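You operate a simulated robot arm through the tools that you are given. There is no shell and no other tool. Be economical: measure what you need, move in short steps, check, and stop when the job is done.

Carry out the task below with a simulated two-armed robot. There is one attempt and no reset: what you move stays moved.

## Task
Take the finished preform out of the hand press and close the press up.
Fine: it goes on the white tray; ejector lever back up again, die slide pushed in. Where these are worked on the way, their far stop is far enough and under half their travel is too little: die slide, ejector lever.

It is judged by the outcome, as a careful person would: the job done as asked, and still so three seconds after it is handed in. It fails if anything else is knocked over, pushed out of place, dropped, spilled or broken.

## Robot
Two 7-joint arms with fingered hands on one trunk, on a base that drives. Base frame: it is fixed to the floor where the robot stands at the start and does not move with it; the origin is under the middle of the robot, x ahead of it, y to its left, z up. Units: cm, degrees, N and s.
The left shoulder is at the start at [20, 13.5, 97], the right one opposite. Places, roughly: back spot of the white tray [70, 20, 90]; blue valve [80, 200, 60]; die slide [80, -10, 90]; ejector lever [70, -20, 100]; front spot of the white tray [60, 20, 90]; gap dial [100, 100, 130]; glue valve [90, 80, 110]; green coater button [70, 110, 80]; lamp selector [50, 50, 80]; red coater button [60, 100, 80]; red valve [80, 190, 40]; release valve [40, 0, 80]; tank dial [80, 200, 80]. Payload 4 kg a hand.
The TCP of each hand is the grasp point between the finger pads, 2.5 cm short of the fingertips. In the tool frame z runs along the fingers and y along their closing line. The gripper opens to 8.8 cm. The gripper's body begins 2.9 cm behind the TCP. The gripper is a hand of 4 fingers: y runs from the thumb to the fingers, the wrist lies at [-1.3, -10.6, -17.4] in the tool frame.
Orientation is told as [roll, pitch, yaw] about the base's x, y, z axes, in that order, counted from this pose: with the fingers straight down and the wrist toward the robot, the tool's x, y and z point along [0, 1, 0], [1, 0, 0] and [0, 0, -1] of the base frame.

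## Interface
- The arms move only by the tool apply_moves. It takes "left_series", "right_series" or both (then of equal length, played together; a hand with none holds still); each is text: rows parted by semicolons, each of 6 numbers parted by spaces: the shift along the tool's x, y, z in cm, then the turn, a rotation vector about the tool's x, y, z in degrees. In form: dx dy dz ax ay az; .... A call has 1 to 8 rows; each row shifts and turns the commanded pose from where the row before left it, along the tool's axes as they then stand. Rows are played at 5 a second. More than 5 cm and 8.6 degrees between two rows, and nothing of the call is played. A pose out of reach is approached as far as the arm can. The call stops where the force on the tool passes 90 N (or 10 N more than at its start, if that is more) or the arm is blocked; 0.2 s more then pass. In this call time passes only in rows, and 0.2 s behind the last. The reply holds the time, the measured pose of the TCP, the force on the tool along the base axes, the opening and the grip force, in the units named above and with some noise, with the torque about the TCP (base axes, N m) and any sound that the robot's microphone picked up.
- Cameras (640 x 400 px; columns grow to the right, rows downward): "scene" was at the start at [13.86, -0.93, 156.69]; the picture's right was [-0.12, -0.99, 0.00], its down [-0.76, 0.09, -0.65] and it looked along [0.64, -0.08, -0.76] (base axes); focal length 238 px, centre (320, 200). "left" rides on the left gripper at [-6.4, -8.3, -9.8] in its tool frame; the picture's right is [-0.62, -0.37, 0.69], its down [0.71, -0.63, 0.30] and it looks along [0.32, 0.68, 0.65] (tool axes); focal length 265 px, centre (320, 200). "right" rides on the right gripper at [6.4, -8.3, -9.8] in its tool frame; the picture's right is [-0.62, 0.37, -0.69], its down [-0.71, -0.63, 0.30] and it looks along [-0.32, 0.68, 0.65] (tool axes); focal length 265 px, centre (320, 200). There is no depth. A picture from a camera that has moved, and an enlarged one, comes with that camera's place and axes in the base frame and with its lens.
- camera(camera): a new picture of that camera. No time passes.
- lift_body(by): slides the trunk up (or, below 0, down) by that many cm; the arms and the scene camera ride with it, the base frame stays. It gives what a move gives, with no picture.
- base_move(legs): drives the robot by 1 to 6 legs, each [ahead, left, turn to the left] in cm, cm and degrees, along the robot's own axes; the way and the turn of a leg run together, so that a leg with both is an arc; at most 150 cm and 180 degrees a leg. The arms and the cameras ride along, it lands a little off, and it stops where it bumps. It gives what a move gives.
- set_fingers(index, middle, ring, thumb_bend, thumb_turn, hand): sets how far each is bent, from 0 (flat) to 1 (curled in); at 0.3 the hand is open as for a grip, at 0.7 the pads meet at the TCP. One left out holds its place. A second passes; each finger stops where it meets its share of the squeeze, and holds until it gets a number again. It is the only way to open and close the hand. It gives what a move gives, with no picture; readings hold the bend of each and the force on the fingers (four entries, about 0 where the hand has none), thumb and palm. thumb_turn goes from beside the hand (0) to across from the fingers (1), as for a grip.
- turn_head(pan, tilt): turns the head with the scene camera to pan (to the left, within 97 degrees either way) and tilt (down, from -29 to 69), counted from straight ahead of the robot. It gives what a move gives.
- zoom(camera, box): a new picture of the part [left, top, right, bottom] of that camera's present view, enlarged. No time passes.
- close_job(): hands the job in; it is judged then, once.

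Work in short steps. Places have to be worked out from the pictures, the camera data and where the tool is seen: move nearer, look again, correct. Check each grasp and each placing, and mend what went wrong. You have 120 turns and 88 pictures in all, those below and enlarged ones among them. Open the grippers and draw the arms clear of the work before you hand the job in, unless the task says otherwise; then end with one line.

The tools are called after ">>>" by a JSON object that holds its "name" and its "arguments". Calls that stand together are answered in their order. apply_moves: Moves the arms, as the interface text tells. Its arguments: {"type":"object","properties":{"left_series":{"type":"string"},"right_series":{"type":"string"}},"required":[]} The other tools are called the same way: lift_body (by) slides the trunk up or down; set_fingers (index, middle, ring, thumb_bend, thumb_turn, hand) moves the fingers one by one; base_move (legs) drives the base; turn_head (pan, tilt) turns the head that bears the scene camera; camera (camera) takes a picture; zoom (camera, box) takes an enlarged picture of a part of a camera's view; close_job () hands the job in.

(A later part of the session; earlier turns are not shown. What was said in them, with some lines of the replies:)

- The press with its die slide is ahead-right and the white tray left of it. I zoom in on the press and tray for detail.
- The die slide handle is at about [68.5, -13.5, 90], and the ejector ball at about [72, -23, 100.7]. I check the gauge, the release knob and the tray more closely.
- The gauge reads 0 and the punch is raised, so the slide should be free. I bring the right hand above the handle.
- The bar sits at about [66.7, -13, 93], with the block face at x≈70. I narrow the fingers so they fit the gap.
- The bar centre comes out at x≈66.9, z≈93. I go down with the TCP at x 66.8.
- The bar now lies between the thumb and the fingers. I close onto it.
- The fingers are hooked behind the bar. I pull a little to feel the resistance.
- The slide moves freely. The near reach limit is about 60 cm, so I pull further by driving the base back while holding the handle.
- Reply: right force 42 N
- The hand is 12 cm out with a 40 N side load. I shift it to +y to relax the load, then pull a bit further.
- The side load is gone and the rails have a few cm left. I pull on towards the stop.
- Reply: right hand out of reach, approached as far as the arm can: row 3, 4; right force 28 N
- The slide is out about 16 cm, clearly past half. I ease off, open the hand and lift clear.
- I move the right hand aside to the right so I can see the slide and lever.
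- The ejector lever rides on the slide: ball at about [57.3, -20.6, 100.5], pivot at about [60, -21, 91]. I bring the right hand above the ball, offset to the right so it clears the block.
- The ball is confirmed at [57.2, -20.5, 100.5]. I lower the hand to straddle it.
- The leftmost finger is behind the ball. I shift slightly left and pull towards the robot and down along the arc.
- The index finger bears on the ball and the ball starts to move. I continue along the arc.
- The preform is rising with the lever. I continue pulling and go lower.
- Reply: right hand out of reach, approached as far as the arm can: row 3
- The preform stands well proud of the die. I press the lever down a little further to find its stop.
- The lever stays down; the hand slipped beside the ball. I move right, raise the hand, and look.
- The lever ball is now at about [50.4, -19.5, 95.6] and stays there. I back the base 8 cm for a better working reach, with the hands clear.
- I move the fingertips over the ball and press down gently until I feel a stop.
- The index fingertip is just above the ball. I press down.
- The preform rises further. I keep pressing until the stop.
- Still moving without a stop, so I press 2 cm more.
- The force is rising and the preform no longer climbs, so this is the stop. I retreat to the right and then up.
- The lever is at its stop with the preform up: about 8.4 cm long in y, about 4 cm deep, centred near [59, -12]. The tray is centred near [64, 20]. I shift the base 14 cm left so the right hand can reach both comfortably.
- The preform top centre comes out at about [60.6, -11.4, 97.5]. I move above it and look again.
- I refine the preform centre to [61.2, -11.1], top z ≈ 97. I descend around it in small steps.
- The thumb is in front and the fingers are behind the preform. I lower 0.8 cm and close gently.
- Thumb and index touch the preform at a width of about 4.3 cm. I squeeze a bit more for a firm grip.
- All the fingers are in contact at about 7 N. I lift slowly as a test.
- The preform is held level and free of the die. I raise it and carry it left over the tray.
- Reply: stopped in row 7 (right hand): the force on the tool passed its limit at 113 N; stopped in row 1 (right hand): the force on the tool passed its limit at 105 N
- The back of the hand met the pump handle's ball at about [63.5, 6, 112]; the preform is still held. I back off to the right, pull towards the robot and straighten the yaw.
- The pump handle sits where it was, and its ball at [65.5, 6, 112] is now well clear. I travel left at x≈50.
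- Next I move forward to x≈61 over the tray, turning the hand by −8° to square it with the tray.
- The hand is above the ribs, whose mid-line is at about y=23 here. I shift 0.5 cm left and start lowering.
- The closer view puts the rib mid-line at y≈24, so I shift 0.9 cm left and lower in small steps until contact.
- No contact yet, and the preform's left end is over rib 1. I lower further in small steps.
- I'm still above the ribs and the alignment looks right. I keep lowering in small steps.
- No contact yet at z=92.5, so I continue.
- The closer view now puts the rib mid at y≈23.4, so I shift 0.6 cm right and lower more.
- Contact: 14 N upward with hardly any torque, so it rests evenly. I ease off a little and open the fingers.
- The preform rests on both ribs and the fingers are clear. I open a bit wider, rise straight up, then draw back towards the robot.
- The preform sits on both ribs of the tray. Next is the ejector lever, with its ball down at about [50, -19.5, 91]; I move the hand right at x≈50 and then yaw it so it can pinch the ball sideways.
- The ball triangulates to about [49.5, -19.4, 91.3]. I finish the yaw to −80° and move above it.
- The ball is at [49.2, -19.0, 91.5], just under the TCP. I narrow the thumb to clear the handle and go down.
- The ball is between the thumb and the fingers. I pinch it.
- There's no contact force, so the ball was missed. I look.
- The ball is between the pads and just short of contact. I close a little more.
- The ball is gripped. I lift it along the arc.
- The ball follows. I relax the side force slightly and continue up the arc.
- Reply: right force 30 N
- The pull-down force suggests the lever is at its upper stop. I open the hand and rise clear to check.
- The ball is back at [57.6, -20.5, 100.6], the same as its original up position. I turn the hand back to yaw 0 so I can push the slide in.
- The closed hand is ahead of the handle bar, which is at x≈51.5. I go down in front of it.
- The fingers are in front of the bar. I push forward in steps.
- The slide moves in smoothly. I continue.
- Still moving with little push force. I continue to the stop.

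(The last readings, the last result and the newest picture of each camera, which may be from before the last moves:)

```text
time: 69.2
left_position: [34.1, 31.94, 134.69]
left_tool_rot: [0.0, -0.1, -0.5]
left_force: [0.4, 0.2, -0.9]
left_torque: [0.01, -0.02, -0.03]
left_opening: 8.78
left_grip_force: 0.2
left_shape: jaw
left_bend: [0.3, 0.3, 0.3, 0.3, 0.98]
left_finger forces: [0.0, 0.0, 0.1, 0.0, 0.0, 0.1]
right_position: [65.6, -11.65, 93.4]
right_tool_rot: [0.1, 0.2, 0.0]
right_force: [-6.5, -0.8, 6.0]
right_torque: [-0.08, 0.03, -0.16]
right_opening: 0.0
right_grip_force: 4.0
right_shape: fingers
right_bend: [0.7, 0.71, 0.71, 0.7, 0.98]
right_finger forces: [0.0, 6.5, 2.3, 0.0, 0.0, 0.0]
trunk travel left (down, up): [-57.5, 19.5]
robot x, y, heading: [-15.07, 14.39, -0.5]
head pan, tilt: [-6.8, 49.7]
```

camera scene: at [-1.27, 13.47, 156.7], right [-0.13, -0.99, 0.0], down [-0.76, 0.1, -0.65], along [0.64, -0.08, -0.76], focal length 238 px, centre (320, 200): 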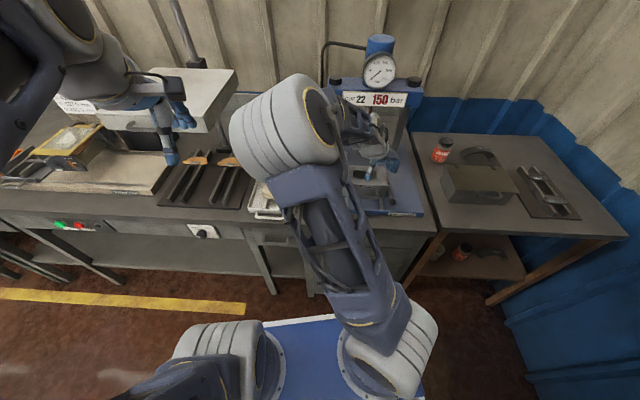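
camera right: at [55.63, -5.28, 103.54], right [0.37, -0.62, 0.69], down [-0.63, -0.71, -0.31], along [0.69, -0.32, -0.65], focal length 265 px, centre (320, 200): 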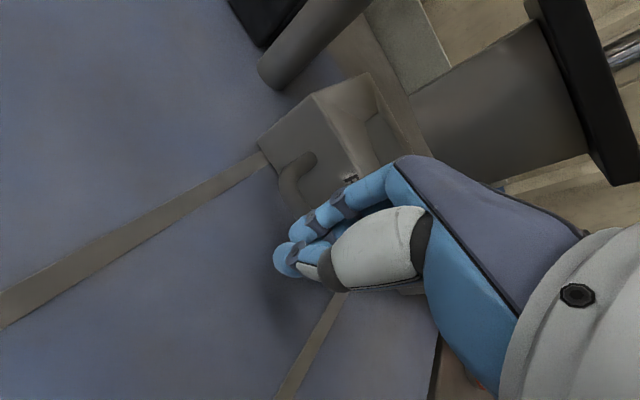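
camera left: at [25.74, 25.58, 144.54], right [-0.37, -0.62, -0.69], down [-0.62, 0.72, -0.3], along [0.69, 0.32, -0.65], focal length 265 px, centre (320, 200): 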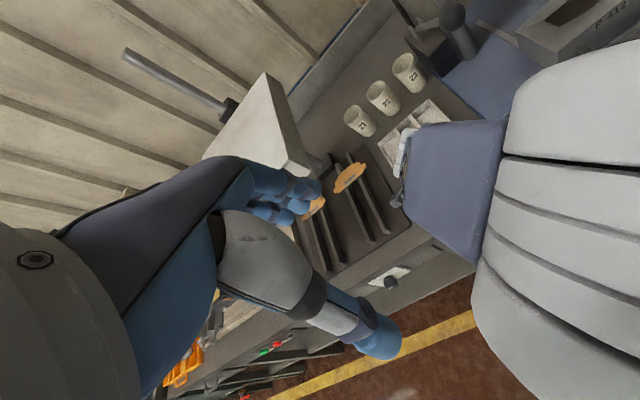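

The push force starts to rise at TCP x=65.6. I push 1 cm more to confirm the stop.

>>> {"name": "apply_moves", "arguments": {"right_series": "0 0.5 0 0 0 0;0 0.5 0 0 0 0"}}

>>> {"name": "camera", "arguments": {"camera": "right"}}

```text
time: 69.8
left_position: [34.04, 31.97, 134.58]
left_tool_rot: [0.1, 0.0, -0.6]
left_force: [-0.4, 1.0, -0.9]
left_torque: [0.0, 0.02, -0.03]
left_opening: 8.75
left_grip_force: 0.1
left_shape: jaw
left_bend: [0.3, 0.3, 0.3, 0.3, 0.98]
left_finger forces: [0.0, 0.0, 0.1, 0.0, 0.0, 0.1]
right_position: [66.51, -11.68, 93.7]
right_tool_rot: [0.0, 0.1, 0.0]
right_force: [-14.5, 3.1, 11.0]
right_torque: [-0.08, 0.16, -0.14]
right_opening: 0.01
right_grip_force: 10.7
right_shape: fingers
right_bend: [0.71, 0.72, 0.72, 0.69, 0.98]
right_finger forces: [6.6, 8.7, 4.9, 0.0, 0.1, 0.0]
trunk travel left (down, up): [-57.5, 19.5]
robot x, y, heading: [-14.91, 14.67, -0.5]
head pan, tilt: [-6.8, 49.7]
```

```text
6 pictures are left
camera right: at [58.24, -5.33, 103.54], right [0.37, -0.62, 0.69], down [-0.63, -0.71, -0.3], along [0.68, -0.32, -0.65], focal length 265 px, centre (320, 200)
```

right: 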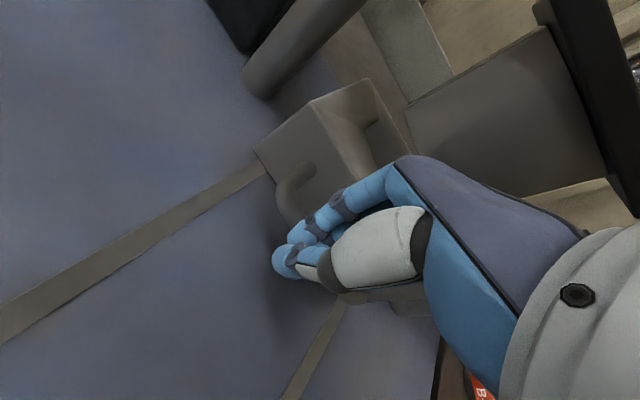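

Comparing with the first pictures, the slide may be about 0.4 cm short. I push a bit more and watch the force.

>>> {"name": "apply_moves", "arguments": {"right_series": "0 0.5 0 0 0 0;0 0.5 0 0 0 0"}}

```text
time: 70.3
left_position: [34.05, 31.97, 134.79]
left_tool_rot: [0.0, 0.0, -0.5]
left_force: [0.2, -0.1, 0.0]
left_torque: [0.05, -0.02, -0.04]
left_opening: 8.76
left_grip_force: 0.1
left_shape: jaw
left_bend: [0.3, 0.3, 0.3, 0.3, 0.98]
left_finger forces: [0.0, 0.0, 0.0, 0.1, 0.0, 0.0]
right_position: [67.81, -11.74, 93.97]
right_tool_rot: [-0.1, -0.3, -0.1]
right_force: [-11.2, 0.2, 21.3]
right_torque: [-0.04, 0.26, -0.03]
right_opening: 0.0
right_grip_force: 13.9
right_shape: fingers
right_bend: [0.72, 0.73, 0.7, 0.66, 0.97]
right_finger forces: [19.2, 8.7, 0.1, 0.0, 0.0, 0.1]
trunk travel left (down, up): [-57.5, 19.5]
robot x, y, heading: [-14.99, 14.52, -0.8]
head pan, tilt: [-6.8, 49.7]
```

The fingers now ride up on the bar, so the slide resists as at its stop. I lift straight up, so as not to drag it, and look.

>>> {"name": "apply_moves", "arguments": {"right_series": "0 0 -2 0 0 0;0 0 -3 0 0 0;0 -1 -3 0 0 0;0 -4 -2 0 0 0;0 -4 -2 0 0 0;-2 -3 0 0 0 0"}}

>>> {"name": "camera", "arguments": {"camera": "right"}}

```text
time: 71.8
left_position: [34.05, 31.98, 134.68]
left_tool_rot: [0.0, 0.1, -0.4]
left_force: [0.0, 0.3, -0.6]
left_torque: [-0.04, -0.01, 0.03]
left_opening: 8.76
left_grip_force: 0.1
left_shape: jaw
left_bend: [0.3, 0.3, 0.3, 0.3, 0.98]
left_finger forces: [0.0, 0.0, 0.0, 0.0, 0.0, 0.0]
right_position: [55.51, -13.7, 105.64]
right_tool_rot: [0.0, 0.0, 0.0]
right_force: [-0.7, -0.2, -0.5]
right_torque: [0.0, 0.04, -0.01]
right_opening: 0.0
right_grip_force: 0.1
right_shape: fingers
right_bend: [0.7, 0.7, 0.7, 0.7, 0.97]
right_finger forces: [0.1, 0.1, 0.0, 0.0, 0.0, 0.0]
trunk travel left (down, up): [-57.5, 19.5]
robot x, y, heading: [-15.26, 14.69, -0.6]
head pan, tilt: [-6.8, 49.7]
```

```text
5 pictures are left
camera right: at [47.18, -7.35, 115.48], right [0.37, -0.62, 0.69], down [-0.63, -0.71, -0.3], along [0.68, -0.32, -0.65], focal length 265 px, centre (320, 200)
```

right: 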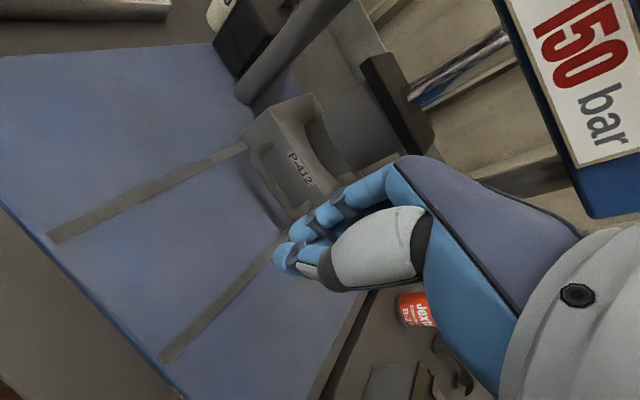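

The rail-to-block junction works out to x≈71.3, the same as at the start, so the slide is in. I draw the arm up and to the right, open the hand, and take the final check pictures.

>>> {"name": "apply_moves", "arguments": {"right_series": "0 -2 -4 0 0 0;0 -1 -4 0 0 0;-3 0 -4 0 0 0;-4.5 0 -2 0 0 0;-4.5 0 -2 0 0 0;-4.5 0 0 0 0 0;-4.5 0 0 0 0 0"}}

>>> {"name": "set_fingers", "arguments": {"hand": "right", "index": 0.3, "middle": 0.3, "ring": 0.3, "thumb_bend": 0.3}}

>>> {"name": "zoom", "arguments": {"camera": "scene", "box": [220, 80, 440, 230]}}

```text
time: 73.3
left_position: [34.16, 31.98, 134.68]
left_tool_rot: [0.0, 0.0, -0.5]
left_force: [-0.7, 0.0, 0.0]
left_torque: [-0.02, -0.01, 0.0]
left_opening: 8.77
left_grip_force: 0.0
left_shape: jaw
left_bend: [0.3, 0.3, 0.3, 0.3, 0.98]
left_finger forces: [0.0, 0.0, 0.0, 0.1, 0.0, 0.1]
right_position: [52.71, -34.99, 121.52]
right_tool_rot: [0.0, 0.0, 0.0]
right_force: [-0.5, -0.6, 0.7]
right_torque: [-0.03, 0.03, 0.04]
right_opening: 0.01
right_grip_force: 0.1
right_shape: fingers
right_bend: [0.7, 0.7, 0.7, 0.7, 0.97]
right_finger forces: [0.0, 0.0, 0.0, 0.0, 0.1, 0.0]
trunk travel left (down, up): [-57.5, 19.5]
robot x, y, heading: [-15.2, 14.8, -0.6]
head pan, tilt: [-6.8, 49.7]
```

```text
time: 74.3
left_position: [34.0, 32.02, 134.56]
left_tool_rot: [0.0, 0.0, -0.5]
left_force: [-0.7, -0.7, 0.4]
left_torque: [0.0, -0.02, 0.01]
left_opening: 8.76
left_grip_force: 0.0
left_shape: jaw
left_bend: [0.3, 0.3, 0.3, 0.3, 0.98]
left_finger forces: [0.0, 0.0, 0.0, 0.0, 0.0, 0.0]
right_position: [52.65, -35.04, 121.64]
right_tool_rot: [0.0, 0.0, -0.1]
right_force: [-0.3, -0.1, 0.4]
right_torque: [-0.02, -0.01, -0.01]
right_opening: 8.43
right_grip_force: 0.0
right_shape: fingers
right_bend: [0.3, 0.3, 0.3, 0.3, 0.97]
right_finger forces: [0.0, 0.0, 0.0, 0.0, 0.1, 0.0]
trunk travel left (down, up): [-57.5, 19.5]
robot x, y, heading: [-15.03, 14.5, -0.7]
head pan, tilt: [-6.8, 49.7]
```

```text
2.67 times, centred on (330, 155) of scene
camera zoom: at [-1.26, 13.49, 156.69], right [-0.13, -0.99, 0.0], down [-0.76, 0.1, -0.65], along [0.64, -0.08, -0.76], focal length 634 px, centre (293, 320)
```

zoom: 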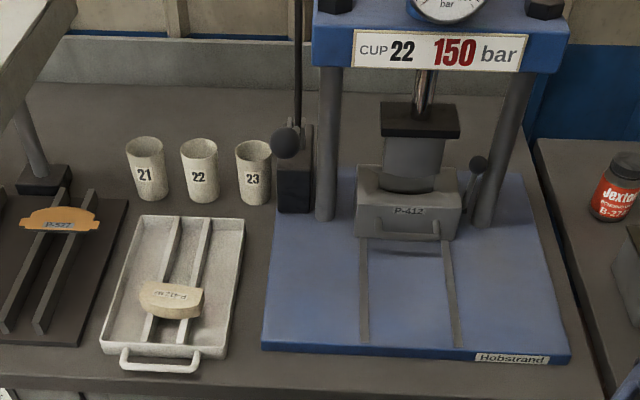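

The handle is at x≈66.9 and the ball at about [72.7, -23.4], both as at the start. The preform rests on the white tray's ribs and everything else stands in place, so I hand it in.

>>> {"name": "close_job", "arguments": {}}

```text
The job is handed in.
```

The preform is on the white tray, the ejector lever is back up and the die slide is pushed in. The right hand bumped the pump handle while carrying the preform; the preform stayed held, and in the pictures the handle hadn't moved.
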